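You operate a simulated robot arm through the tools that you are given. There is no shell and no other tool. Be economical: measure what you need, move in short steps, check, and stop when the job is done.

You are at the controls of a simulated two-armed robot. One attempt, no reset.

JOB
Put the green sauce pot from the top of the grey table in the green bowl there and the brown sauce pot on the top of the table by the umbrella. Take the lid off the basket on the top of the short grey table and lay it down there. Put the brown stone on the blue plate. Put the drink card on the top of chest two. Pull the wide drawer open. The order is free. Set down upright: drink card.

The check looks at the end state, three seconds after you hand in, the way a careful person would. Anything else that was tipped, shoved, dropped, spilled or broken makes it a failure. Lids that push on must go on centred and level and be pressed home; caps that screw on are set level and turned clockwise until they are tight.

ROBOT AND FRAMES
Two 7-joint arms with fingered hands on one trunk, on a base that drives. Base frame: it is fixed to the floor where the robot stands at the start and does not move with it; the origin is under the middle of the robot, x ahead of it, y to its left, z up; the surface under the hand at the start is at about z = 0.76. Units: m, degrees, N and s.
The left shoulder is at the start at [0.096, 0.125, 1.023], the right one opposite. With the tool pointing down near the work surface each hand reaches from about 0.48 to 0.84 m from the robot's upright axis, wherever it stands, measured 20 degrees to its own side. Places, roughly: basket (10x10x9 cm) [2.6, -2, 0.8]; blue plate (17x17x2 cm) [0.5, 0.2, 0.4]; bowl (13x13x6 cm) [0.4, 0.4, 0.8]; brown stone (12x9x9 cm) [2.3, 3.5, 1]; drink card [2.25, 3.75, 1]; sauce pot [0.5, 0, 0.75]; top of chest two [4, 4.7, 0.5]; top of the table by the umbrella [0.5, 1.8, 0.8]; wide drawer [-0.2, 3.4, 0.7]. Payload 3.6 kg a hand.
The TCP of each hand is the grasp point between the finger pads, 0.03 m short of the fingertips. In the tool frame z runs along the fingers and y along their closing line. The gripper opens to 0.104 m. The gripper's body begins 0.035 m behind the TCP. The gripper is a hand of 4 fingers: y runs from the thumb to the fingers, the wrist lies at [-0.015, -0.104, -0.178] in the tool frame, and closing takes about 1.5 s.
Orientation is told as [roll, pitch, yaw] about the base's x, y, z axes, in that order, counted from this pose: with the fingers straight down and the wrist toward the robot, the tool's x, y and z point along [0, 1, 0], [1, 0, 0] and [0, 0, -1] of the base frame.

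CONTROLS
- The arms move only by the tool send_rows. It takes "left_series", "right_series" or both (then of equal length, played together; a hand with none holds still); each is a list of rows, each a list of 6 numbers: the shift along the tool's x, y, z in m, then the turn, a rotation vector about the tool's x, y, z in degrees. In form: [[x, y, z, ax, ay, az], ...]. A call has 1 to 10 rows; each row shifts and turns the commanded pose from where the row before left it, along the tool's axes as they then stand. "left_hand" and "right_hand" are, for a hand that has rows, the opening, from 0 (shut) to 1 (fully open), set as the call begins (left out, the last holds). Rows are played at 5 a second. More than 0.05 m and 8.6 degrees between two rows, or a gripper value outside its range, and nothing of the call is played. Where a pose cannot be reached the arm comes as near as it can. A force on the tool above 40 N (or 10 N above the force at the start of the call, whichever is more), or a blocked arm, ends the call early, and 0.2 s more pass. Each finger travels about 0.072 m/s and halts on what it meets, pressing with about 25 N; the grip force reading is that of the motor and also rises with nothing between the fingers. The clock runs only during rows and for 0.2 s after the last one: add rows that do not move to give the fingers time. The reply holds the time, the measured pose of the TCP, the force on the tool along the base axes, the opening and the grip force, in the units named above and with some noise, with the torque about the TCP (base axes, N m) and any sound that the robot's microphone picked up.
- Cameras (640 x 400 px; columns grow to the right, rows downward): "scene" is now at [0.213, 0.0232, 1.1694]; the picture's right is [0.17, -0.99, 0.00], its down [-0.52, -0.09, -0.85] and it looks along [0.84, 0.14, -0.53] (base axes); focal length 214 px, centre (320, 200). "left" rides on the left gripper at [-0.061, -0.092, -0.13] in its tool frame; the picture's right is [-0.81, -0.27, 0.52], its down [0.53, -0.71, 0.46] and it looks along [0.24, 0.64, 0.72] (tool axes); focal length 275 px, centre (320, 200). "right" rides on the right gripper at [0.061, -0.092, -0.13] in its tool frame; the picture's right is [-0.81, 0.28, -0.52], its down [-0.53, -0.71, 0.46] and it looks along [-0.24, 0.65, 0.72] (tool axes); focal length 275 px, centre (320, 200). There is no depth. A picture from a camera that has moved, and an enlarged one, comes with that camera's place and axes in the base frame and with its lens. The place of the scene camera against the robot may be out by one fixed shift of up to 0.018 m in any direction.
- get_image(camera): a new picture of that camera. It takes no simulated time.
- slide_trunk(by): slides the trunk up (or, below 0, down) by that many m; the arms and the scene camera ride with it, the base frame stays. It gives what a move gives, with no picture.
- drive_base(legs): drives the robot by 1 to 6 legs, each [ahead, left, turn to the left] in m, m and degrees, along the robot's own axes; the way and the turn of a leg run together, so that a leg with both is an arc; at most 1.5 m and 180 degrees a leg. The arms and the cameras ride along, it lands a little off, and it stops where it bumps. It gives what a move gives.
- hand_shape(shape, hand): the hand has 4 fingers and takes this shape, open, in about a second: jaw (thumb against the fingers, like two jaws); tri (thumb and two fingers); tip (a fingertip pinch); poke (one finger out to press); point (the index stretched); flat (the hand flat); cup (the hand cupped); fist (a fist). The gripper value then closes the fingers along that shape, each until it touches; the sizes above hold for jaw. It gives what a move gives, with no picture.
- aim_head(pan, tilt): turns the head with the scene camera to pan (to the left, within 80 degrees either way) and tilt (down, from -29 to 69), counted from straight ahead of the robot. It gives what a move gives.
- enlarge(camera, box): a new picture of the part [left, top, right, bottom] of that camera's present view, enlarged. It takes no simulated time.
- job_done(): hands the job in; it is judged then, once.

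Go step by step. Nothing tells you exact positions but the pictures and the camera data: compare them with the known pose of the tool, close in by small moves and look again before you grip or let go. The budget is 165 turns and 122 pictures, counting those below and the enlarged ones. Unless the task says otherwise, let go and move clear before handing in, and close with one line.

The tools are called after "Call:" as name(argument=value, ...) on one line, values as JSON. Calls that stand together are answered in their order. send_rows: Moves the arms, as the interface text tells. Its arguments: {"type":"object","properties":{"left_series":{"type":"array","items":{"type":"array","items":{"type":"number"}}},"left_hand":{"type":"number"},"right_series":{"type":"array","items":{"type":"array","items":{"type":"number"}}},"right_hand":{"type":"number"}},"required":[]} The other tools are called the same way: slide_trunk (by) slides the trunk up or down; hand_shape (shape, hand) gives the hand a shape; drive_base (legs) drives the base; aim_head (pan, tilt) turns the head that bears the scene camera; get_image (camera) takes a picture; enlarge (camera, box) takes an enlarged picture of a part of a camera's view; job_done () hands the job in.

At the start:

```text
time: 0.0
left_tool_pos: [0.5047, 0.2645, 1.0852]
left_tool_rot: [0.0, -0.1, 0.1]
left_ft_force: [0.2, 0.6, -0.7]
left_wrist_torque: [0.03, -0.02, 0.01]
left_gripper_width: 0.1036
left_grip_force: 0.0
left_shape: jaw
right_tool_pos: [0.4695, -0.1965, 1.0866]
right_tool_rot: [0.0, -0.1, -0.1]
right_ft_force: [0.6, 0.6, 0.5]
right_wrist_torque: [0.01, 0.0, 0.01]
right_gripper_width: 0.1037
right_grip_force: 0.0
right_shape: jaw
trunk travel left (down, up): [-0.25, 0.286]
robot x, y, heading: [0.0038, 0.0026, 0.1]
head pan, tilt: [9.7, 31.7]
```

scene: 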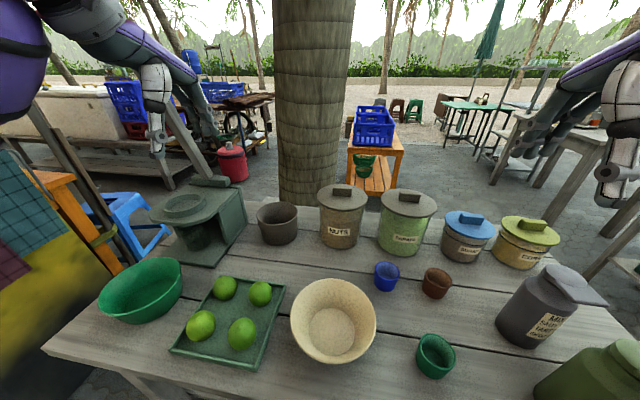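
right: 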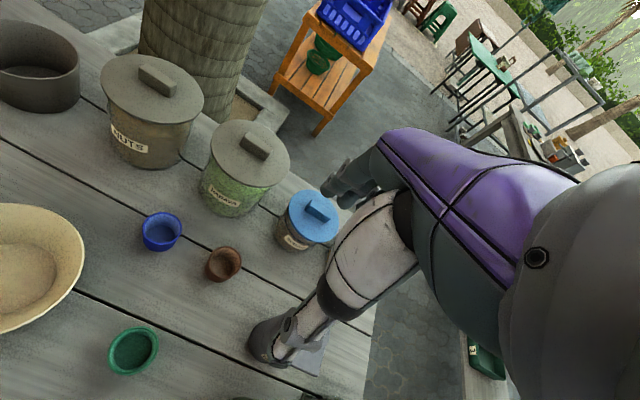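
left: 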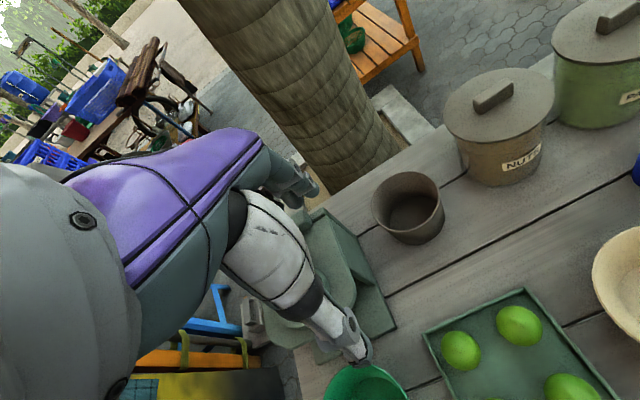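

The green pot is at about [0.40, -0.13], the brown one at [0.535, -0.167] and the green bowl at [0.42, 0.42]. The green pot is a little too close to reach, so I back up slightly and look around.

Call:
drive_base(legs=[[-0.12, 0, 0]])

Call:
aim_head(pan=75, tilt=25)

Call:
get_image(camera="scene")

Call:
aim_head(pan=-60, tilt=25)

Call:
get_image(camera="scene")

Call:
get_image(camera="right")

```text
time: 1.2
left_tool_pos: [0.3841, 0.2645, 1.0869]
left_tool_rot: [0.0, -0.1, 0.1]
left_ft_force: [-0.8, -0.7, 0.8]
left_wrist_torque: [0.01, -0.03, -0.02]
left_gripper_width: 0.1034
left_grip_force: 0.0
left_shape: jaw
right_tool_pos: [0.35, -0.197, 1.0863]
right_tool_rot: [0.0, -0.1, 0.0]
right_ft_force: [0.5, 0.0, 0.8]
right_wrist_torque: [-0.01, -0.05, 0.0]
right_gripper_width: 0.1039
right_grip_force: 0.1
right_shape: jaw
trunk travel left (down, up): [-0.25, 0.286]
robot x, y, heading: [-0.1195, 0.0014, 0.1]
head pan, tilt: [9.7, 31.7]
```

```text
time: 2.6
left_tool_pos: [0.3848, 0.2655, 1.0866]
left_tool_rot: [0.0, 0.0, 0.1]
left_ft_force: [1.1, -0.2, 0.8]
left_wrist_torque: [-0.01, -0.01, 0.02]
left_gripper_width: 0.1036
left_grip_force: 0.1
left_shape: jaw
right_tool_pos: [0.3499, -0.1962, 1.0864]
right_tool_rot: [0.0, -0.1, 0.1]
right_ft_force: [-0.2, -0.1, 0.3]
right_wrist_torque: [0.02, -0.01, -0.03]
right_gripper_width: 0.1037
right_grip_force: 0.1
right_shape: jaw
trunk travel left (down, up): [-0.25, 0.286]
robot x, y, heading: [-0.1172, -0.0005, -0.0]
head pan, tilt: [75.0, 25.0]
```

```text
118 pictures are left
camera scene: at [0.0288, 0.097, 1.18], right [0.97, -0.26, 0.0], down [-0.11, -0.41, -0.91], along [0.23, 0.88, -0.42], focal length 214 px, centre (320, 200)
```

scene: 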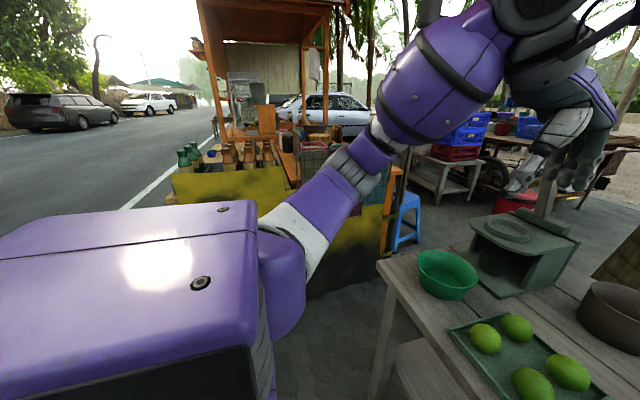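

```text
time: 4.8
left_tool_pos: [0.3855, 0.2648, 1.086]
left_tool_rot: [0.0, 0.1, 0.1]
left_ft_force: [0.4, -0.4, 0.2]
left_wrist_torque: [0.0, 0.02, 0.01]
left_gripper_width: 0.1037
left_grip_force: 0.1
left_shape: jaw
right_tool_pos: [0.3506, -0.1978, 1.0872]
right_tool_rot: [0.1, 0.0, 0.0]
right_ft_force: [0.0, 0.0, 0.7]
right_wrist_torque: [0.0, 0.0, 0.01]
right_gripper_width: 0.1037
right_grip_force: 0.0
right_shape: jaw
trunk travel left (down, up): [-0.25, 0.286]
robot x, y, heading: [-0.1224, 0.0016, 0.2]
head pan, tilt: [-60.0, 25.0]
```

```text
117 pictures are left
camera scene: at [0.0511, -0.0717, 1.1801], right [-0.87, -0.5, 0.0], down [-0.21, 0.37, -0.91], along [0.45, -0.78, -0.42], focal length 214 px, centre (320, 200)
```

scene: 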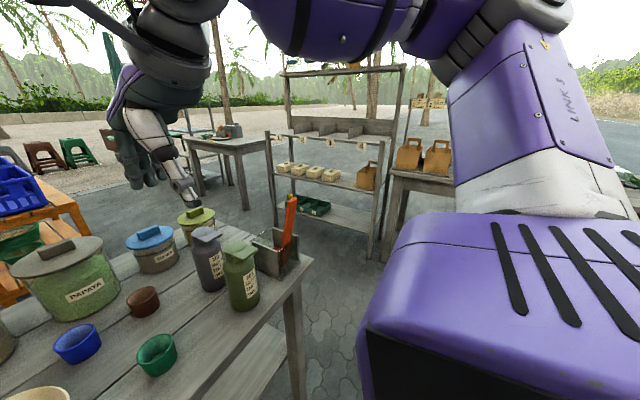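

```text
116 pictures are left
camera right: at [0.2592, -0.1354, 1.2156], right [0.27, -0.81, 0.52], down [-0.71, -0.53, -0.46], along [0.64, -0.24, -0.72], focal length 275 px, centre (320, 200)
```

right: 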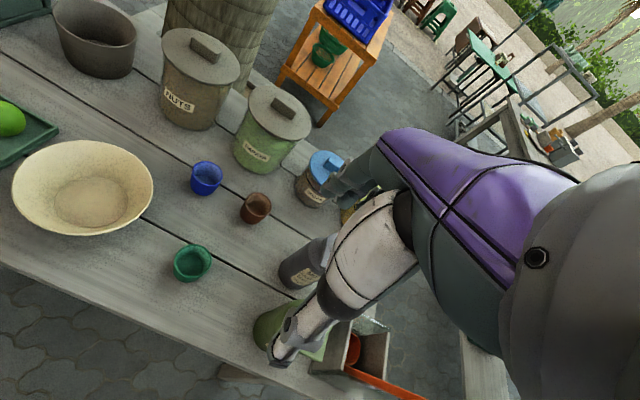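

Both hand-camera views agree on the pots. I move the right hand above the green pot and check.

Call:
send_rows(right_series=[[0.014, 0.01, 0.03, 0, 0, 0], [0.014, 0.01, 0.03, 0, 0, 0], [0.014, 0.01, 0.03, 0, 0, 0], [0.014, 0.01, 0.03, 0, 0, 0], [0.014, 0.01, 0.03, 0, 0, 0], [0, 0, 0, 0, 0, 0], [0, 0, 0, 0, 0, 0]], right_hand=1)

Call:
aim_head(pan=-20, tilt=45)

Call:
get_image(camera="right")

Call:
get_image(camera="scene")

```text
time: 6.4
left_tool_pos: [0.3837, 0.264, 1.0853]
left_tool_rot: [0.0, 0.0, 0.1]
left_ft_force: [-0.2, 0.2, -0.2]
left_wrist_torque: [0.02, 0.0, 0.01]
left_gripper_width: 0.1034
left_grip_force: 0.0
left_shape: jaw
right_tool_pos: [0.4008, -0.1273, 0.9359]
right_tool_rot: [0.0, 0.0, 0.0]
right_ft_force: [-0.9, 0.3, -0.3]
right_wrist_torque: [-0.02, -0.01, -0.01]
right_gripper_width: 0.104
right_grip_force: 0.1
right_shape: jaw
trunk travel left (down, up): [-0.25, 0.286]
robot x, y, heading: [-0.1166, 0.0039, 0.0]
head pan, tilt: [-60.0, 25.0]
```

```text
time: 7.4
left_tool_pos: [0.3839, 0.2641, 1.0859]
left_tool_rot: [0.0, -0.1, 0.2]
left_ft_force: [0.0, 1.1, -0.4]
left_wrist_torque: [-0.04, -0.03, -0.01]
left_gripper_width: 0.1036
left_grip_force: 0.1
left_shape: jaw
right_tool_pos: [0.4006, -0.1267, 0.9375]
right_tool_rot: [0.0, 0.0, 0.0]
right_ft_force: [-0.2, -1.0, 0.4]
right_wrist_torque: [-0.02, 0.02, 0.01]
right_gripper_width: 0.1035
right_grip_force: 0.2
right_shape: jaw
trunk travel left (down, up): [-0.25, 0.286]
robot x, y, heading: [-0.1216, -0.0006, -0.1]
head pan, tilt: [-20.0, 45.0]
```

```text
115 pictures are left
camera right: at [0.3101, -0.0654, 1.0655], right [0.27, -0.81, 0.52], down [-0.71, -0.53, -0.46], along [0.65, -0.24, -0.72], focal length 275 px, centre (320, 200)
```

right: 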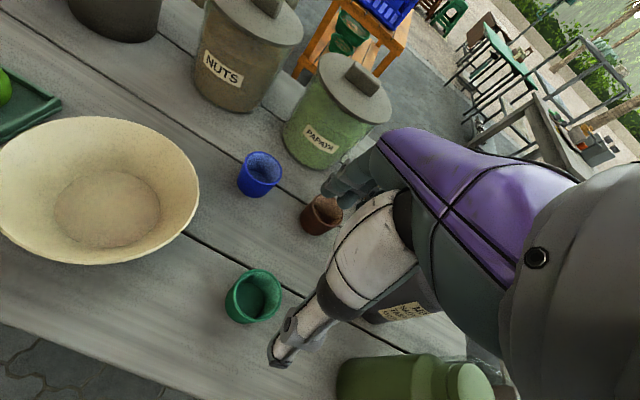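

```text
114 pictures are left
camera scene: at [0.0813, -0.0198, 1.1495], right [-0.34, -0.94, 0.0], down [-0.66, 0.24, -0.71], along [0.66, -0.24, -0.71], focal length 214 px, centre (320, 200)
```

scene: 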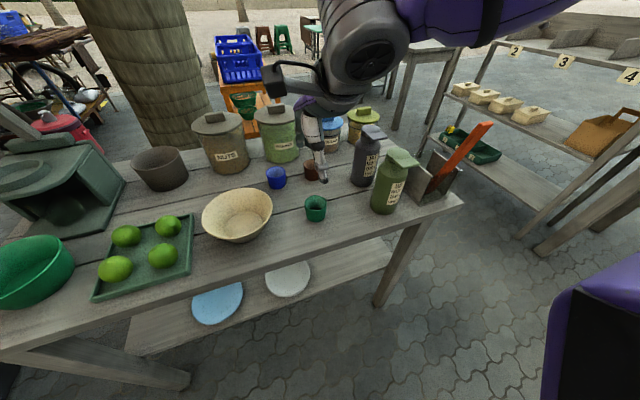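

The hand is centred over the green pot within about 3 mm, and the blue plate is visible on the lower shelf. I descend and grip.

Call:
send_rows(right_series=[[0.002, 0.002, 0.03, 0, 0, 0], [0, 0, 0.03, 0, 0, 0], [0, 0, 0.03, 0, 0, 0], [0, 0, 0.025, 0, 0, 0], [0, 0, 0.018, 0, 0, 0], [0, 0, 0, 0, 0, 0], [0, 0, 0, 0, 0, 0]], right_hand=1)

Call:
get_image(camera="right")

```text
time: 9.0
left_tool_pos: [0.3839, 0.2638, 1.0853]
left_tool_rot: [0.0, -0.1, 0.0]
left_ft_force: [0.0, -0.3, -0.3]
left_wrist_torque: [-0.02, 0.01, -0.02]
left_gripper_width: 0.1035
left_grip_force: 0.0
left_shape: jaw
right_tool_pos: [0.4033, -0.1276, 0.8049]
right_tool_rot: [0.0, 0.0, 0.0]
right_ft_force: [0.1, -0.5, -0.2]
right_wrist_torque: [-0.01, 0.03, -0.03]
right_gripper_width: 0.1038
right_grip_force: 0.1
right_shape: jaw
trunk travel left (down, up): [-0.25, 0.286]
robot x, y, heading: [-0.1172, -0.0023, 0.2]
head pan, tilt: [-20.0, 45.0]
```

```text
113 pictures are left
camera right: at [0.3125, -0.0656, 0.9346], right [0.27, -0.81, 0.52], down [-0.71, -0.53, -0.46], along [0.65, -0.24, -0.72], focal length 275 px, centre (320, 200)
```

right: 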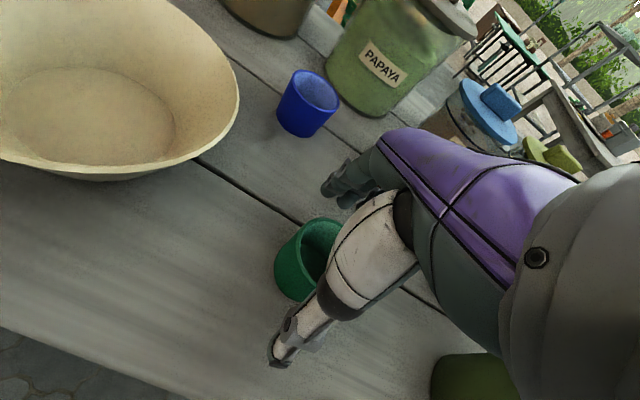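

The pot is about 5 mm to the left of centre, so I correct, lower 8 mm and close.

Call:
send_rows(right_series=[[0.005, -0.002, 0.008, 0, 0, 0], [0, 0, 0, 0, 0, 0]])

Call:
send_rows(right_series=[[0, 0, 0, 0, 0, 0], [0, 0, 0, 0, 0, 0], [0, 0, 0, 0, 0, 0], [0, 0, 0, 0, 0, 0], [0, 0, 0, 0, 0, 0], [0, 0, 0, 0, 0, 0], [0, 0, 0, 0, 0, 0], [0, 0, 0, 0, 0, 0]], right_hand=0.2)

Call:
get_image(camera="right")

```text
time: 9.6
left_tool_pos: [0.3843, 0.2651, 1.0866]
left_tool_rot: [0.0, 0.0, 0.1]
left_ft_force: [-0.6, 0.0, 0.4]
left_wrist_torque: [0.01, -0.03, 0.03]
left_gripper_width: 0.1037
left_grip_force: 0.0
left_shape: jaw
right_tool_pos: [0.4009, -0.1214, 0.7966]
right_tool_rot: [0.0, -0.1, 0.0]
right_ft_force: [0.0, -0.3, -0.4]
right_wrist_torque: [0.03, -0.02, 0.04]
right_gripper_width: 0.1036
right_grip_force: 0.1
right_shape: jaw
trunk travel left (down, up): [-0.25, 0.286]
robot x, y, heading: [-0.1205, 0.0015, 0.1]
head pan, tilt: [-20.0, 45.0]
```

```text
time: 11.4
left_tool_pos: [0.3843, 0.2645, 1.0859]
left_tool_rot: [0.0, 0.1, 0.1]
left_ft_force: [-0.4, -0.1, 0.2]
left_wrist_torque: [-0.01, -0.02, -0.03]
left_gripper_width: 0.1035
left_grip_force: 0.0
left_shape: jaw
right_tool_pos: [0.4012, -0.1204, 0.7964]
right_tool_rot: [0.1, -0.1, 0.0]
right_ft_force: [1.1, -0.4, 0.4]
right_wrist_torque: [0.0, 0.01, 0.01]
right_gripper_width: 0.0097
right_grip_force: 24.8
right_shape: jaw
trunk travel left (down, up): [-0.25, 0.286]
robot x, y, heading: [-0.1211, 0.0001, -0.1]
head pan, tilt: [-20.0, 45.0]
```

```text
112 pictures are left
camera right: at [0.3104, -0.0593, 0.9256], right [0.27, -0.81, 0.52], down [-0.71, -0.53, -0.46], along [0.65, -0.24, -0.72], focal length 275 px, centre (320, 200)
```

right: 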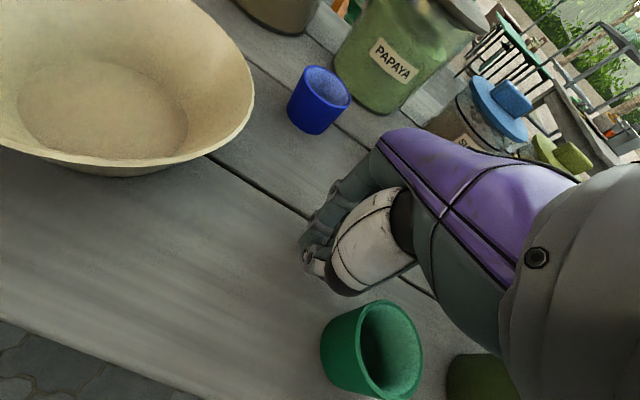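

The fingers closed beside the pot: it slid out to the right but still stands upright near [0.36, -0.166]. I lift clear, open and look again.

Call:
send_rows(right_series=[[0, 0, -0.04, 0, 0, 0], [0, 0, -0.04, 0, 0, 0], [0, 0, -0.04, 0, 0, 0], [0, 0, -0.04, 0, 0, 0], [0, 0, -0.04, 0, 0, 0], [0, 0, 0, 0, 0, 0]])

Call:
send_rows(right_series=[[-0.012, -0.01, 0, 0, 0, 0], [-0.012, -0.01, 0, 0, 0, 0], [-0.012, -0.01, 0, 0, 0, 0], [-0.012, -0.01, 0, 0, 0, 0], [0, 0, 0, 0, 0, 0], [0, 0, 0, 0, 0, 0], [0, 0, 0, 0, 0, 0], [0, 0, 0, 0, 0, 0]], right_hand=1)

Call:
get_image(camera="right")

Call:
enlarge(camera="scene", box=[200, 100, 440, 250])

```text
time: 12.8
left_tool_pos: [0.3856, 0.2657, 1.0859]
left_tool_rot: [0.0, 0.1, 0.2]
left_ft_force: [0.1, 0.4, 1.0]
left_wrist_torque: [0.03, 0.0, 0.03]
left_gripper_width: 0.1034
left_grip_force: 0.1
left_shape: jaw
right_tool_pos: [0.3986, -0.121, 0.9979]
right_tool_rot: [-0.1, -0.1, 0.0]
right_ft_force: [-0.6, -0.5, -0.7]
right_wrist_torque: [-0.01, 0.0, -0.01]
right_gripper_width: 0.0095
right_grip_force: 25.1
right_shape: jaw
trunk travel left (down, up): [-0.25, 0.286]
robot x, y, heading: [-0.1183, 0.0006, -0.2]
head pan, tilt: [-20.0, 45.0]
```

```text
time: 14.6
left_tool_pos: [0.384, 0.2649, 1.0853]
left_tool_rot: [0.0, 0.0, 0.0]
left_ft_force: [-0.2, 0.3, 0.3]
left_wrist_torque: [-0.01, 0.0, 0.0]
left_gripper_width: 0.1038
left_grip_force: 0.0
left_shape: jaw
right_tool_pos: [0.3599, -0.1695, 0.9976]
right_tool_rot: [0.0, 0.0, 0.1]
right_ft_force: [0.6, -0.1, -0.5]
right_wrist_torque: [-0.03, 0.0, 0.02]
right_gripper_width: 0.1034
right_grip_force: 0.1
right_shape: jaw
trunk travel left (down, up): [-0.25, 0.286]
robot x, y, heading: [-0.1207, -0.0017, -0.1]
head pan, tilt: [-20.0, 45.0]
```

```text
111 pictures are left
camera right: at [0.2694, -0.1082, 1.1257], right [0.27, -0.81, 0.52], down [-0.71, -0.53, -0.46], along [0.65, -0.24, -0.72], focal length 275 px, centre (320, 200)
```

right: 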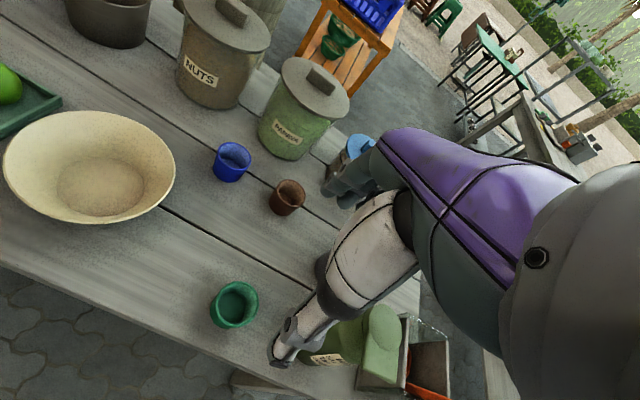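

```text
2.67 times, centred on (320, 175) of scene
camera zoom: at [0.0813, -0.0198, 1.1495], right [-0.34, -0.94, 0.0], down [-0.66, 0.24, -0.71], along [0.66, -0.24, -0.71], focal length 572 px, centre (320, 267)
```

zoom: 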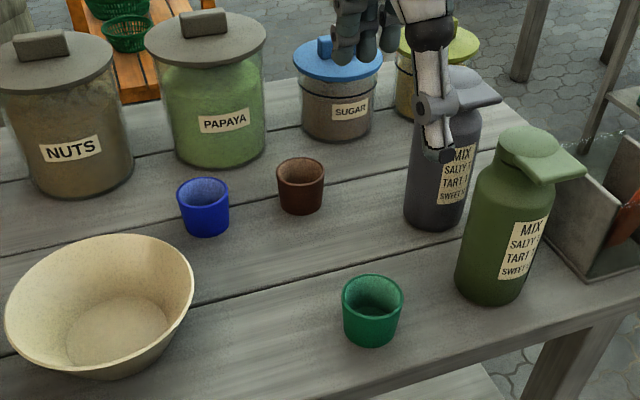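

The pot is upright at about [0.363, -0.166]. I descend centred on that, then check from the head camera before closing.

Call:
send_rows(right_series=[[0.003, 0.002, 0.04, 0, 0, 0], [0, 0, 0.04, 0, 0, 0], [0, 0, 0.04, 0, 0, 0], [0, 0, 0.04, 0, 0, 0], [0, 0, 0.035, 0, 0, 0], [0, 0, 0, 0, 0, 0], [0, 0, 0, 0, 0, 0]])

Call:
enlarge(camera="scene", box=[240, 140, 400, 240])

Call:
enlarge(camera="right", box=[200, 140, 440, 390])

```text
time: 16.2
left_tool_pos: [0.3846, 0.2652, 1.0865]
left_tool_rot: [0.0, 0.0, 0.1]
left_ft_force: [-0.9, 0.6, -0.5]
left_wrist_torque: [-0.01, 0.03, 0.01]
left_gripper_width: 0.1036
left_grip_force: 0.1
left_shape: jaw
right_tool_pos: [0.3603, -0.1655, 0.7996]
right_tool_rot: [0.0, 0.0, 0.0]
right_ft_force: [0.9, 0.3, 0.0]
right_wrist_torque: [0.03, 0.02, -0.07]
right_gripper_width: 0.1038
right_grip_force: 0.1
right_shape: jaw
trunk travel left (down, up): [-0.25, 0.286]
robot x, y, heading: [-0.1191, -0.0027, 0.3]
head pan, tilt: [-20.0, 45.0]
```

```text
4.00 times, centred on (320, 190) of scene
camera zoom: at [0.0814, -0.0198, 1.1495], right [-0.34, -0.94, 0.0], down [-0.66, 0.24, -0.71], along [0.66, -0.24, -0.71], focal length 858 px, centre (320, 240)
```

zoom: 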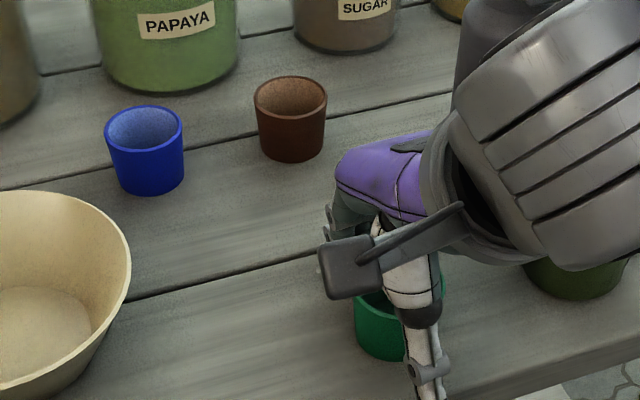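

```text
1.60 times, centred on (320, 265) of right
camera zoom: at [0.2691, -0.1034, 0.929], right [0.27, -0.81, 0.52], down [-0.71, -0.53, -0.46], along [0.65, -0.24, -0.72], focal length 440 px, centre (320, 96)
```

zoom: 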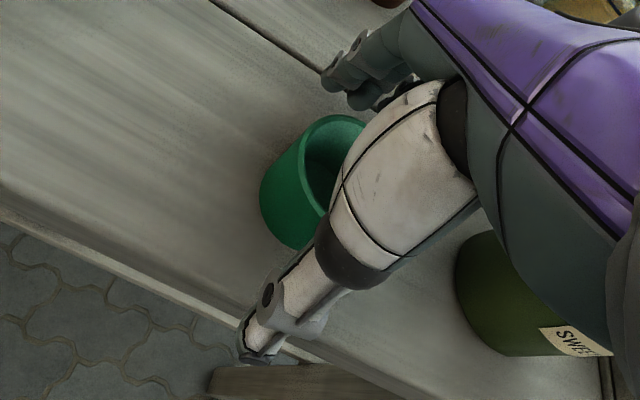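

The pot appears 3–5 mm to the right of the thumb line. I correct that and close partway to see how it behaves.

Call:
send_rows(right_series=[[-0.005, 0.003, 0.003, 0, 0, 0], [0, 0, 0, 0, 0, 0]])

Call:
send_rows(right_series=[[0, 0, 0, 0, 0, 0], [0, 0, 0, 0, 0, 0], [0, 0, 0, 0, 0, 0], [0, 0, 0, 0, 0, 0]], right_hand=0.6)

Call:
enlarge(camera="scene", box=[280, 160, 400, 235])

Call:
enlarge(camera="right", box=[200, 140, 440, 390])

```text
time: 16.8
left_tool_pos: [0.3853, 0.2642, 1.0852]
left_tool_rot: [0.0, 0.0, 0.1]
left_ft_force: [0.4, 0.2, 0.2]
left_wrist_torque: [0.0, 0.02, -0.03]
left_gripper_width: 0.1036
left_grip_force: 0.1
left_shape: jaw
right_tool_pos: [0.3644, -0.1705, 0.7967]
right_tool_rot: [0.0, 0.0, 0.0]
right_ft_force: [0.0, 0.6, -0.6]
right_wrist_torque: [-0.03, -0.01, -0.03]
right_gripper_width: 0.1036
right_grip_force: 0.0
right_shape: jaw
trunk travel left (down, up): [-0.25, 0.286]
robot x, y, heading: [-0.1193, -0.0023, -0.1]
head pan, tilt: [-20.0, 45.0]
```

```text
time: 17.8
left_tool_pos: [0.3848, 0.2659, 1.0849]
left_tool_rot: [0.0, 0.0, 0.1]
left_ft_force: [0.3, -0.2, -0.6]
left_wrist_torque: [0.01, 0.0, 0.0]
left_gripper_width: 0.1037
left_grip_force: 0.1
left_shape: jaw
right_tool_pos: [0.3639, -0.1696, 0.7972]
right_tool_rot: [0.0, 0.0, -0.1]
right_ft_force: [0.6, 0.0, 0.5]
right_wrist_torque: [0.0, -0.01, 0.03]
right_gripper_width: 0.063
right_grip_force: 0.2
right_shape: jaw
trunk travel left (down, up): [-0.25, 0.286]
robot x, y, heading: [-0.1197, -0.0019, 0.0]
head pan, tilt: [-20.0, 45.0]
```

```text
5.33 times, centred on (340, 198) of scene
camera zoom: at [0.0814, -0.0198, 1.1495], right [-0.34, -0.94, 0.0], down [-0.66, 0.24, -0.71], along [0.66, -0.24, -0.71], focal length 1144 px, centre (213, 213)
```

zoom: 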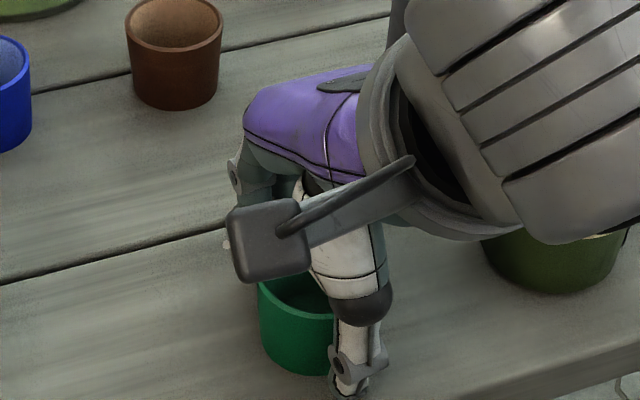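

```text
1.60 times, centred on (320, 265) of right
camera zoom: at [0.2733, -0.1089, 0.9259], right [0.27, -0.81, 0.52], down [-0.71, -0.53, -0.46], along [0.65, -0.24, -0.72], focal length 440 px, centre (320, 96)
```

zoom: 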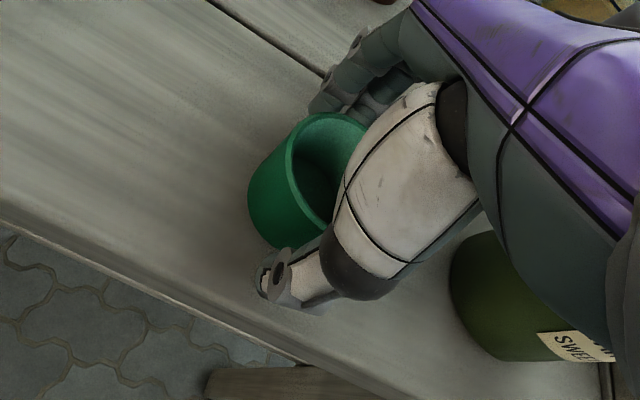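

Alignment now looks good: the thumb and fingers straddle the pot's centre. I close on it.

Call:
send_rows(right_series=[[0, 0, 0, 0, 0, 0], [0, 0, 0, 0, 0, 0], [0, 0, 0, 0, 0, 0], [0, 0, 0, 0, 0, 0], [0, 0, 0, 0, 0, 0]], right_hand=0.3)

Call:
enlarge(camera="right", box=[200, 140, 440, 390])

```text
time: 19.0
left_tool_pos: [0.3858, 0.2646, 1.0858]
left_tool_rot: [0.0, 0.0, 0.1]
left_ft_force: [-0.4, -0.4, 0.5]
left_wrist_torque: [-0.01, -0.02, 0.0]
left_gripper_width: 0.1037
left_grip_force: 0.1
left_shape: jaw
right_tool_pos: [0.3637, -0.1695, 0.7965]
right_tool_rot: [0.1, 0.0, 0.0]
right_ft_force: [-0.5, 0.6, 0.3]
right_wrist_torque: [0.01, -0.02, -0.03]
right_gripper_width: 0.0372
right_grip_force: 24.9
right_shape: jaw
trunk travel left (down, up): [-0.25, 0.286]
robot x, y, heading: [-0.1172, 0.002, 0.0]
head pan, tilt: [-20.0, 45.0]
```

```text
1.60 times, centred on (320, 265) of right
camera zoom: at [0.2733, -0.1089, 0.9259], right [0.27, -0.81, 0.52], down [-0.71, -0.53, -0.46], along [0.65, -0.24, -0.72], focal length 440 px, centre (320, 96)
```

zoom: 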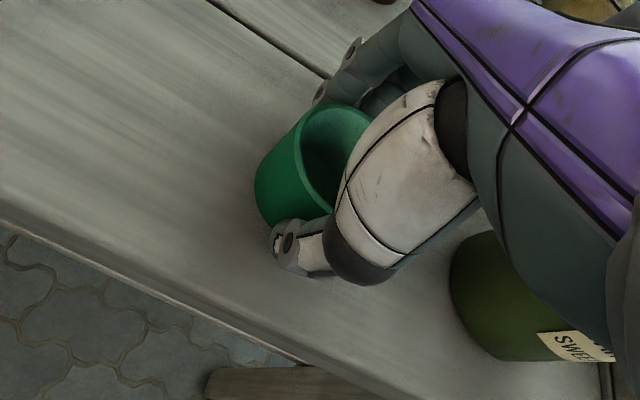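

The pot is gripped (grip force 25 N, opening 37 mm). I lift it, then turn the base left toward the bowl.

Call:
send_rows(right_series=[[0, 0, -0.02, 0, 0, 0], [0, 0, -0.04, 0, 0, 0], [0, 0, -0.045, 0, 0, 0], [0, 0, -0.045, 0, 0, 0], [0, 0, -0.045, 0, 0, 0], [0, 0, -0.045, 0, 0, 0], [0, 0, -0.02, 0, 0, 0], [0, 0, 0, 0, 0, 0]])

Call:
drive_base(legs=[[0, 0, 50]])

Call:
aim_head(pan=-20, tilt=45)

Call:
get_image(camera="scene")

Call:
get_image(camera="right")

```text
time: 20.8
left_tool_pos: [0.3846, 0.2644, 1.0849]
left_tool_rot: [0.1, 0.1, 0.1]
left_ft_force: [0.0, 0.3, -0.3]
left_wrist_torque: [0.0, 0.03, -0.01]
left_gripper_width: 0.1037
left_grip_force: 0.2
left_shape: jaw
right_tool_pos: [0.3612, -0.1708, 1.0565]
right_tool_rot: [0.0, 0.0, 0.0]
right_ft_force: [0.2, 0.2, -0.2]
right_wrist_torque: [0.04, 0.03, 0.01]
right_gripper_width: 0.037
right_grip_force: 24.7
right_shape: jaw
trunk travel left (down, up): [-0.25, 0.286]
robot x, y, heading: [-0.1202, 0.0054, -0.0]
head pan, tilt: [-20.0, 45.0]
```

```text
time: 23.5
left_tool_pos: [0.0037, 0.5567, 1.0872]
left_tool_rot: [0.0, 0.1, 49.8]
left_ft_force: [0.0, -0.2, -0.8]
left_wrist_torque: [0.0, -0.01, 0.01]
left_gripper_width: 0.1037
left_grip_force: 0.0
left_shape: jaw
right_tool_pos: [0.323, 0.2569, 1.0571]
right_tool_rot: [0.1, 0.0, 49.7]
right_ft_force: [0.3, 0.4, -0.3]
right_wrist_torque: [0.02, 0.03, 0.03]
right_gripper_width: 0.0368
right_grip_force: 24.9
right_shape: jaw
trunk travel left (down, up): [-0.25, 0.286]
robot x, y, heading: [-0.119, 0.0021, 49.9]
head pan, tilt: [-20.0, 45.0]
```

```text
time: 24.1
left_tool_pos: [0.0038, 0.5565, 1.0854]
left_tool_rot: [-0.1, 0.0, 49.8]
left_ft_force: [-0.2, 0.3, 0.6]
left_wrist_torque: [0.02, -0.01, -0.02]
left_gripper_width: 0.1038
left_grip_force: 0.1
left_shape: jaw
right_tool_pos: [0.3223, 0.2572, 1.0564]
right_tool_rot: [0.0, -0.1, 49.7]
right_ft_force: [0.7, -0.5, 0.1]
right_wrist_torque: [0.0, 0.01, 0.03]
right_gripper_width: 0.037
right_grip_force: 24.8
right_shape: jaw
trunk travel left (down, up): [-0.25, 0.286]
robot x, y, heading: [-0.1181, 0.0007, 49.7]
head pan, tilt: [-20.0, 45.0]
```

```text
104 pictures are left
camera scene: at [0.0294, 0.1478, 1.1495], right [0.5, -0.87, 0.0], down [-0.61, -0.35, -0.71], along [0.61, 0.35, -0.71], focal length 214 px, centre (320, 200)
```

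scene: 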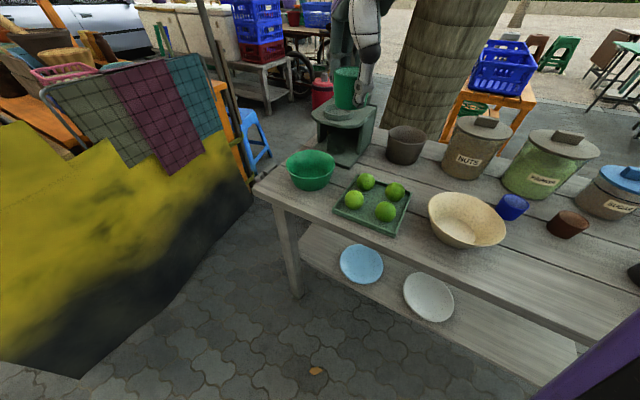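

```text
103 pictures are left
camera right: at [0.2177, 0.2271, 1.1857], right [0.8, -0.31, 0.52], down [-0.05, -0.89, -0.46], along [0.6, 0.33, -0.72], focal length 275 px, centre (320, 200)
```

right: 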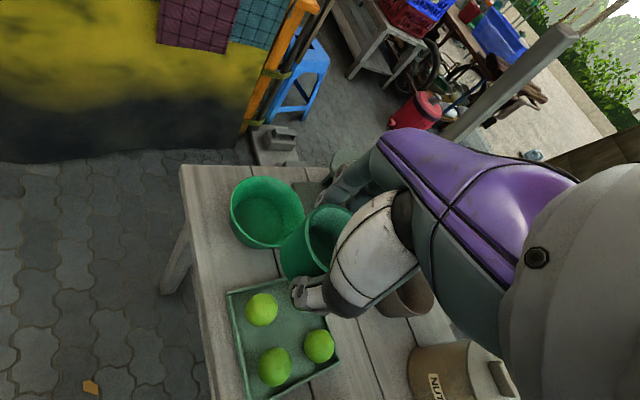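

The pot is held and hangs just short of the bowl, which sits at about [0.413, 0.390]. I move over the bowl at height.

Call:
send_rows(right_series=[[0.004, 0.04, 0, 0, 0, 0], [0.004, 0.04, 0, 0, 0, 0], [0.004, 0.04, 0.01, 0, 0, 0], [0.004, 0.04, 0.04, 0, 0, 0], [0, 0, 0.04, 0, 0, 0], [0, 0, 0.03, 0, 0, 0], [0, 0, 0, 0, 0, 0], [0, 0, 0, 0, 0, 0]])

Call:
get_image(camera="right")

Call:
enlarge(camera="scene", box=[240, 50, 440, 230])

```text
refused: row 4 steps farther than a row can; nothing moved
```

```text
102 pictures are left
camera right: at [0.2177, 0.2271, 1.1857], right [0.8, -0.31, 0.52], down [-0.05, -0.89, -0.46], along [0.6, 0.33, -0.72], focal length 275 px, centre (320, 200)
```

right: 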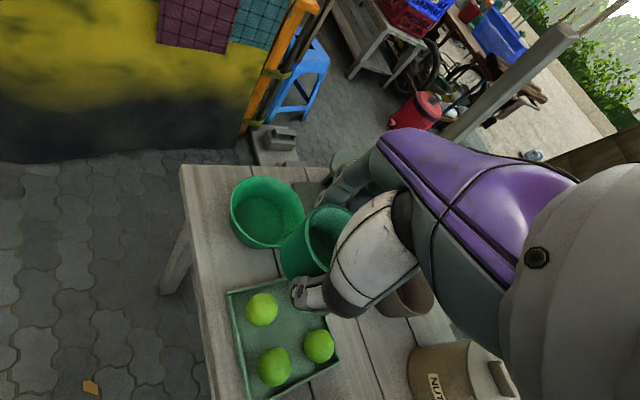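

```text
2.22 times, centred on (340, 140) of scene
camera zoom: at [0.0294, 0.1478, 1.1495], right [0.5, -0.87, 0.0], down [-0.61, -0.35, -0.71], along [0.61, 0.35, -0.71], focal length 477 px, centre (276, 333)
```

zoom: 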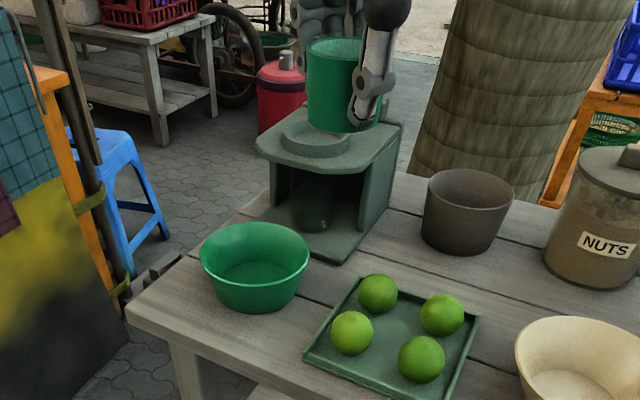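

The row step was too large, so I resend with smaller steps. The stove leaves about 11 cm of clearance.

Call:
send_rows(right_series=[[0.004, 0.04, 0, 0, 0, 0], [0.004, 0.04, 0, 0, 0, 0], [0.004, 0.04, 0.01, 0, 0, 0], [0.004, 0.04, 0.02, 0, 0, 0], [0, 0, 0.045, 0, 0, 0], [0, 0, 0.045, 0, 0, 0], [0, 0, 0, 0, 0, 0], [0, 0, 0, 0, 0, 0]])

Call:
get_image(camera="right")

Call:
enlarge(camera="scene", box=[240, 50, 440, 230])

```text
time: 25.9
left_tool_pos: [0.0041, 0.5558, 1.0862]
left_tool_rot: [0.0, 0.0, 49.8]
left_ft_force: [-0.2, 0.0, 0.1]
left_wrist_torque: [-0.01, -0.01, -0.02]
left_gripper_width: 0.1036
left_grip_force: 0.0
left_shape: jaw
right_tool_pos: [0.4112, 0.3922, 0.9371]
right_tool_rot: [0.0, 0.1, 49.7]
right_ft_force: [0.1, 0.6, -0.7]
right_wrist_torque: [-0.01, 0.04, -0.01]
right_gripper_width: 0.037
right_grip_force: 24.8
right_shape: jaw
trunk travel left (down, up): [-0.25, 0.286]
robot x, y, heading: [-0.1206, -0.0039, 49.9]
head pan, tilt: [-20.0, 45.0]
```

```text
100 pictures are left
camera right: at [0.3058, 0.3617, 1.0663], right [0.8, -0.31, 0.52], down [-0.05, -0.89, -0.46], along [0.6, 0.33, -0.72], focal length 275 px, centre (320, 200)
```

right: 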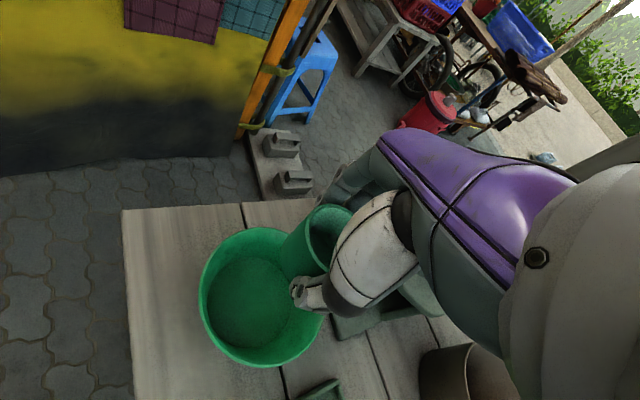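

```text
2.22 times, centred on (340, 140) of scene
camera zoom: at [0.0295, 0.1479, 1.1494], right [0.5, -0.87, 0.0], down [-0.61, -0.35, -0.71], along [0.61, 0.35, -0.71], focal length 477 px, centre (276, 333)
```

zoom: 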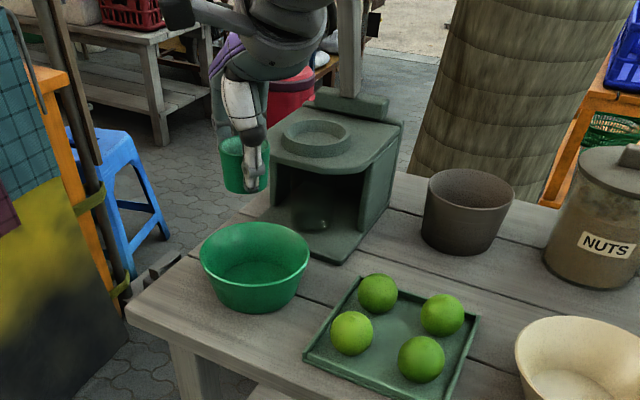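

The bowl centre refines to [0.411, 0.383]. I shift back 9 mm and lower into the bowl.

Call:
send_rows(right_series=[[-0.006, -0.007, 0, 0, 0, 0], [0, 0, 0.04, 0, 0, 0], [0, 0, 0.04, 0, 0, 0], [0, 0, 0.025, 0, 0, 0], [0, 0, 0.01, 0, 0, 0], [0, 0, 0.005, 0, 0, 0], [0, 0, 0, 0, 0, 0], [0, 0, 0, 0, 0, 0]])

Call:
get_image(camera="right")

Call:
enlarge(camera="scene", box=[270, 110, 370, 210])

```text
time: 27.7
left_tool_pos: [0.004, 0.556, 1.087]
left_tool_rot: [0.0, 0.0, 49.9]
left_ft_force: [0.1, 0.4, 0.0]
left_wrist_torque: [-0.02, 0.02, -0.03]
left_gripper_width: 0.1037
left_grip_force: 0.0
left_shape: jaw
right_tool_pos: [0.4131, 0.3806, 0.8165]
right_tool_rot: [0.0, 0.1, 49.7]
right_ft_force: [0.2, 0.6, 0.0]
right_wrist_torque: [0.02, 0.03, -0.03]
right_gripper_width: 0.0367
right_grip_force: 25.4
right_shape: jaw
trunk travel left (down, up): [-0.25, 0.286]
robot x, y, heading: [-0.1185, -0.0011, 49.6]
head pan, tilt: [-20.0, 45.0]
```

```text
98 pictures are left
camera right: at [0.3081, 0.3501, 0.9453], right [0.8, -0.31, 0.52], down [-0.05, -0.89, -0.46], along [0.6, 0.33, -0.72], focal length 275 px, centre (320, 200)
```

right: 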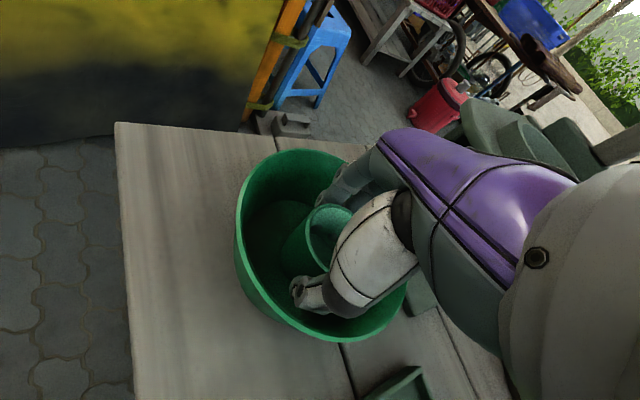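

```text
4.00 times, centred on (320, 160) of scene
camera zoom: at [0.0294, 0.1478, 1.1495], right [0.5, -0.87, 0.0], down [-0.61, -0.35, -0.71], along [0.61, 0.35, -0.71], focal length 858 px, centre (320, 360)
```

zoom: 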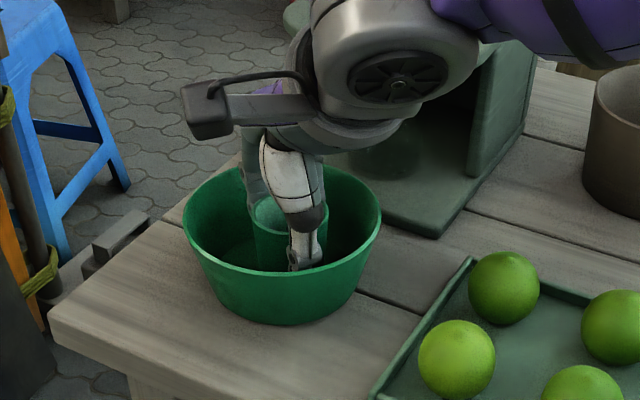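

The pot is well inside the bowl. I lower slightly more and release with a small opening.

Call:
send_rows(right_series=[[0, 0, 0.004, 0, 0, 0], [0, 0, 0.004, 0, 0, 0], [0, 0, 0, 0, 0, 0]])

Call:
send_rows(right_series=[[0, 0, 0, 0, 0, 0], [0, 0, 0, 0, 0, 0], [0, 0, 0, 0, 0, 0]], right_hand=0.58)

Call:
enlarge(camera="scene", box=[270, 110, 370, 210])

```text
time: 28.5
left_tool_pos: [0.0027, 0.5558, 1.0853]
left_tool_rot: [0.0, 0.0, 49.8]
left_ft_force: [0.1, 0.8, 0.4]
left_wrist_torque: [-0.01, -0.01, -0.03]
left_gripper_width: 0.1038
left_grip_force: 0.1
left_shape: jaw
right_tool_pos: [0.413, 0.3818, 0.809]
right_tool_rot: [0.0, 0.0, 49.7]
right_ft_force: [1.1, -0.3, -0.1]
right_wrist_torque: [-0.03, 0.0, 0.01]
right_gripper_width: 0.0368
right_grip_force: 24.9
right_shape: jaw
trunk travel left (down, up): [-0.25, 0.286]
robot x, y, heading: [-0.12, -0.0039, 49.5]
head pan, tilt: [-20.0, 45.0]
```

```text
time: 29.3
left_tool_pos: [0.0037, 0.556, 1.0851]
left_tool_rot: [0.1, 0.0, 49.8]
left_ft_force: [-0.3, -0.3, -0.5]
left_wrist_torque: [-0.01, 0.0, -0.01]
left_gripper_width: 0.1039
left_grip_force: 0.0
left_shape: jaw
right_tool_pos: [0.4131, 0.3811, 0.8093]
right_tool_rot: [0.0, 0.0, 49.7]
right_ft_force: [0.0, 0.5, 0.8]
right_wrist_torque: [0.02, 0.0, 0.0]
right_gripper_width: 0.0567
right_grip_force: 0.1
right_shape: jaw
trunk travel left (down, up): [-0.25, 0.286]
robot x, y, heading: [-0.1183, 0.0011, 49.9]
head pan, tilt: [-20.0, 45.0]
```

```text
4.00 times, centred on (320, 160) of scene
camera zoom: at [0.0293, 0.1478, 1.1495], right [0.5, -0.87, 0.0], down [-0.61, -0.35, -0.71], along [0.61, 0.35, -0.71], focal length 858 px, centre (320, 360)
```

zoom: 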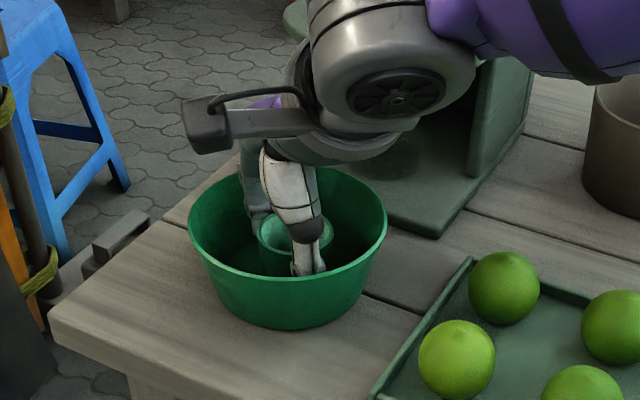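

The pot is released in the bowl. I lift straight out.

Call:
send_rows(right_series=[[0, 0, -0.01, 0, 0, 0], [0, 0, -0.02, 0, 0, 0], [0, 0, -0.03, 0, 0, 0], [0, 0, -0.045, 0, 0, 0], [0, 0, -0.045, 0, 0, 0], [0, 0, -0.045, 0, 0, 0], [0, 0, -0.045, 0, 0, 0], [0, 0, 0, 0, 0, 0]])

Call:
enlarge(camera="scene", box=[240, 110, 440, 300])

```text
time: 31.1
left_tool_pos: [0.004, 0.5566, 1.0853]
left_tool_rot: [0.0, 0.0, 49.8]
left_ft_force: [-0.7, 0.1, 0.2]
left_wrist_torque: [0.01, -0.01, 0.01]
left_gripper_width: 0.1037
left_grip_force: 0.1
left_shape: jaw
right_tool_pos: [0.4149, 0.3826, 1.0502]
right_tool_rot: [0.0, 0.0, 49.9]
right_ft_force: [-0.4, -0.3, 0.4]
right_wrist_torque: [0.01, -0.01, -0.01]
right_gripper_width: 0.0599
right_grip_force: 0.0
right_shape: jaw
trunk travel left (down, up): [-0.25, 0.286]
robot x, y, heading: [-0.1178, -0.0021, 49.9]
head pan, tilt: [-20.0, 45.0]
```

```text
2.11 times, centred on (340, 205) of scene
camera zoom: at [0.0295, 0.1478, 1.1494], right [0.5, -0.87, 0.0], down [-0.61, -0.35, -0.71], along [0.61, 0.35, -0.71], focal length 452 px, centre (278, 190)
```

zoom: 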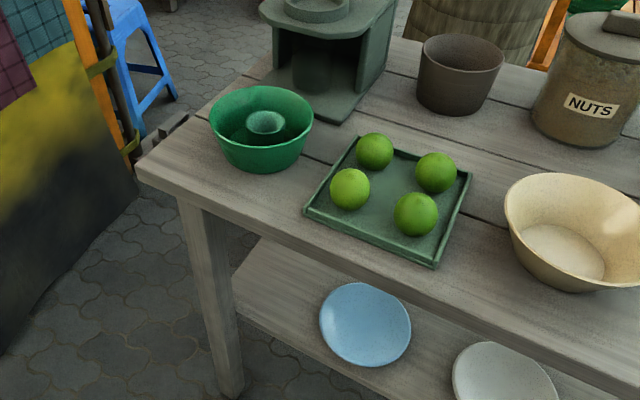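

The green pot sits in the bowl. Next is the brown pot: I retract the hand and turn to an angled approach (fingers pointing away from the papaya jar), then look.

Call:
send_rows(right_series=[[-0.004, -0.04, 0, 0, 0, 0], [-0.004, -0.04, 0, 0, 0, 0], [-0.004, -0.04, 0, 0, 0, 0], [-0.004, -0.04, -0.02, 0, 0, 0], [0, 0, 0, 0, 0, 0]], right_hand=0.7)

Call:
drive_base(legs=[[0, 0, -75], [0, 0.165, 0]])

Call:
aim_head(pan=0, tilt=40)

Call:
get_image(camera="scene")

Call:
get_image(camera="right")

```text
time: 32.3
left_tool_pos: [0.003, 0.5571, 1.085]
left_tool_rot: [-0.1, 0.2, 49.8]
left_ft_force: [0.5, -0.1, 0.1]
left_wrist_torque: [-0.02, -0.01, -0.02]
left_gripper_width: 0.1038
left_grip_force: 0.1
left_shape: jaw
right_tool_pos: [0.3214, 0.2457, 1.0707]
right_tool_rot: [0.0, 0.0, 49.7]
right_ft_force: [0.1, -0.3, 0.8]
right_wrist_torque: [-0.01, -0.02, -0.01]
right_gripper_width: 0.0727
right_grip_force: 0.1
right_shape: jaw
trunk travel left (down, up): [-0.25, 0.286]
robot x, y, heading: [-0.1192, 0.0002, 49.3]
head pan, tilt: [-20.0, 45.0]
```

```text
time: 37.6
left_tool_pos: [0.5197, 0.165, 1.0859]
left_tool_rot: [-0.2, 0.0, -25.8]
left_ft_force: [-0.2, -0.4, 0.1]
left_wrist_torque: [-0.03, 0.01, -0.01]
left_gripper_width: 0.1037
left_grip_force: 0.0
left_shape: jaw
right_tool_pos: [0.2981, -0.2206, 1.0702]
right_tool_rot: [-0.1, 0.1, -25.9]
right_ft_force: [-0.1, 0.9, -0.8]
right_wrist_torque: [-0.01, -0.02, 0.03]
right_gripper_width: 0.0726
right_grip_force: 0.0
right_shape: jaw
trunk travel left (down, up): [-0.25, 0.286]
robot x, y, heading: [-0.051, 0.1491, -25.9]
head pan, tilt: [-20.0, 45.0]
```

```text
time: 38.4
left_tool_pos: [0.5197, 0.1657, 1.0856]
left_tool_rot: [0.0, 0.1, -25.8]
left_ft_force: [0.0, 0.3, 0.0]
left_wrist_torque: [0.0, 0.02, -0.01]
left_gripper_width: 0.1038
left_grip_force: 0.1
left_shape: jaw
right_tool_pos: [0.2972, -0.2207, 1.0699]
right_tool_rot: [0.0, 0.0, -25.8]
right_ft_force: [0.8, -0.3, -0.1]
right_wrist_torque: [0.03, 0.01, -0.02]
right_gripper_width: 0.0723
right_grip_force: 0.1
right_shape: jaw
trunk travel left (down, up): [-0.25, 0.286]
robot x, y, heading: [-0.0466, 0.1462, -25.6]
head pan, tilt: [0.0, 40.0]
```

```text
94 pictures are left
camera scene: at [0.1387, 0.0602, 1.1567], right [-0.44, -0.9, 0.0], down [-0.58, 0.28, -0.77], along [0.69, -0.33, -0.64], focal length 214 px, centre (320, 200)
```

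scene: 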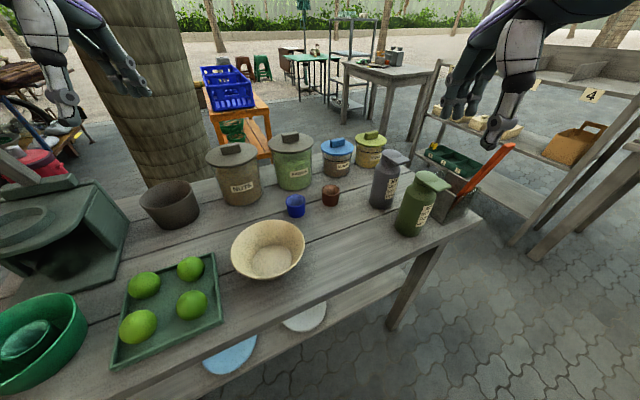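

```text
93 pictures are left
camera right: at [0.2436, -0.1251, 1.1994], right [-0.11, -0.85, 0.52], down [-0.87, -0.17, -0.46], along [0.47, -0.5, -0.72], focal length 275 px, centre (320, 200)
```

right: 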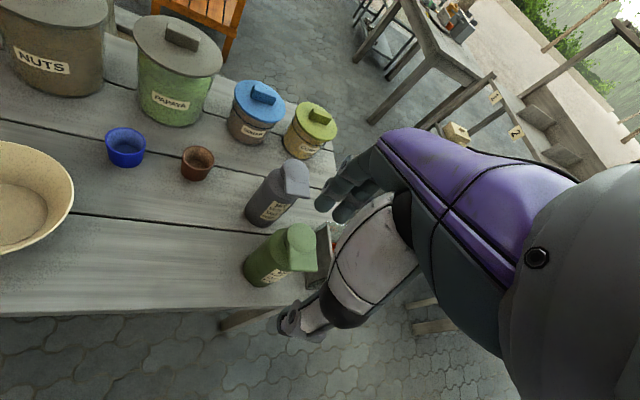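

The brown pot is at about [0.538, -0.169] and the papaya jar's front is at x ≈ 0.63, so the current hand yaw is clear of it. I move over the pot.

Call:
send_rows(right_series=[[0.025, 0.032, 0, 0, 0, 0], [0.025, 0.032, 0, 0, 0, 0], [0.025, 0.032, 0, 0, 0, 0], [0.025, 0.032, 0, 0, 0, 0], [0.025, 0.032, 0, 0, 0, 0], [0.025, 0.032, 0, 0, 0, 0], [0, 0, 0.045, 0, 0, 0], [0, 0, 0.04, 0, 0, 0], [0, 0, 0, 0, 0, 0], [0, 0, 0, 0, 0, 0]], right_hand=0.75)

Call:
get_image(camera="right")

Call:
enlarge(camera="scene", box=[240, 100, 440, 230])

```text
time: 40.6
left_tool_pos: [0.5198, 0.1646, 1.0854]
left_tool_rot: [0.0, 0.0, -25.9]
left_ft_force: [-0.3, -0.6, -0.3]
left_wrist_torque: [-0.02, 0.0, 0.01]
left_gripper_width: 0.1038
left_grip_force: 0.1
left_shape: jaw
right_tool_pos: [0.4475, -0.2015, 0.986]
right_tool_rot: [0.0, 0.0, -25.9]
right_ft_force: [1.4, 0.2, -0.1]
right_wrist_torque: [-0.04, 0.02, 0.01]
right_gripper_width: 0.0777
right_grip_force: 0.1
right_shape: jaw
right hand out of reach, approached as far as the arm can: row 4, 5, 6
trunk travel left (down, up): [-0.25, 0.286]
robot x, y, heading: [-0.0482, 0.1413, -25.8]
head pan, tilt: [0.0, 40.0]
```

```text
92 pictures are left
camera right: at [0.393, -0.1063, 1.1143], right [-0.11, -0.85, 0.52], down [-0.87, -0.17, -0.46], along [0.47, -0.5, -0.72], focal length 275 px, centre (320, 200)
```

right: 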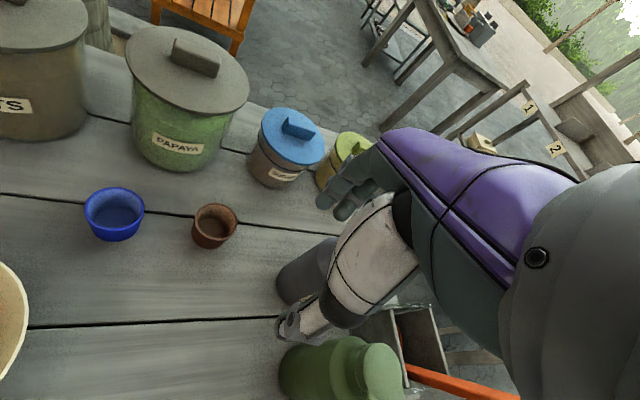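

```text
3.08 times, centred on (340, 165) of scene
camera zoom: at [0.1388, 0.0603, 1.1567], right [-0.44, -0.9, 0.0], down [-0.58, 0.28, -0.77], along [0.69, -0.33, -0.64], focal length 660 px, centre (258, 308)
```

zoom: 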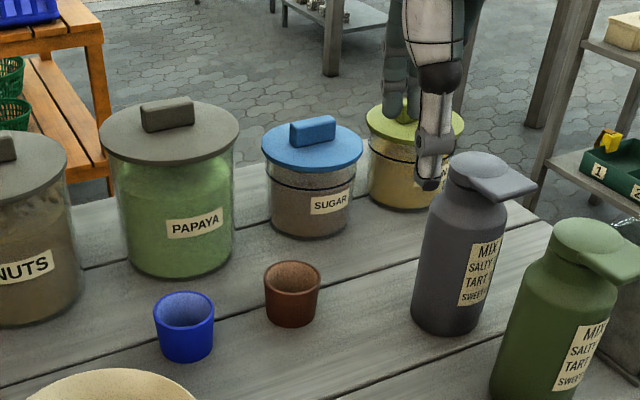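

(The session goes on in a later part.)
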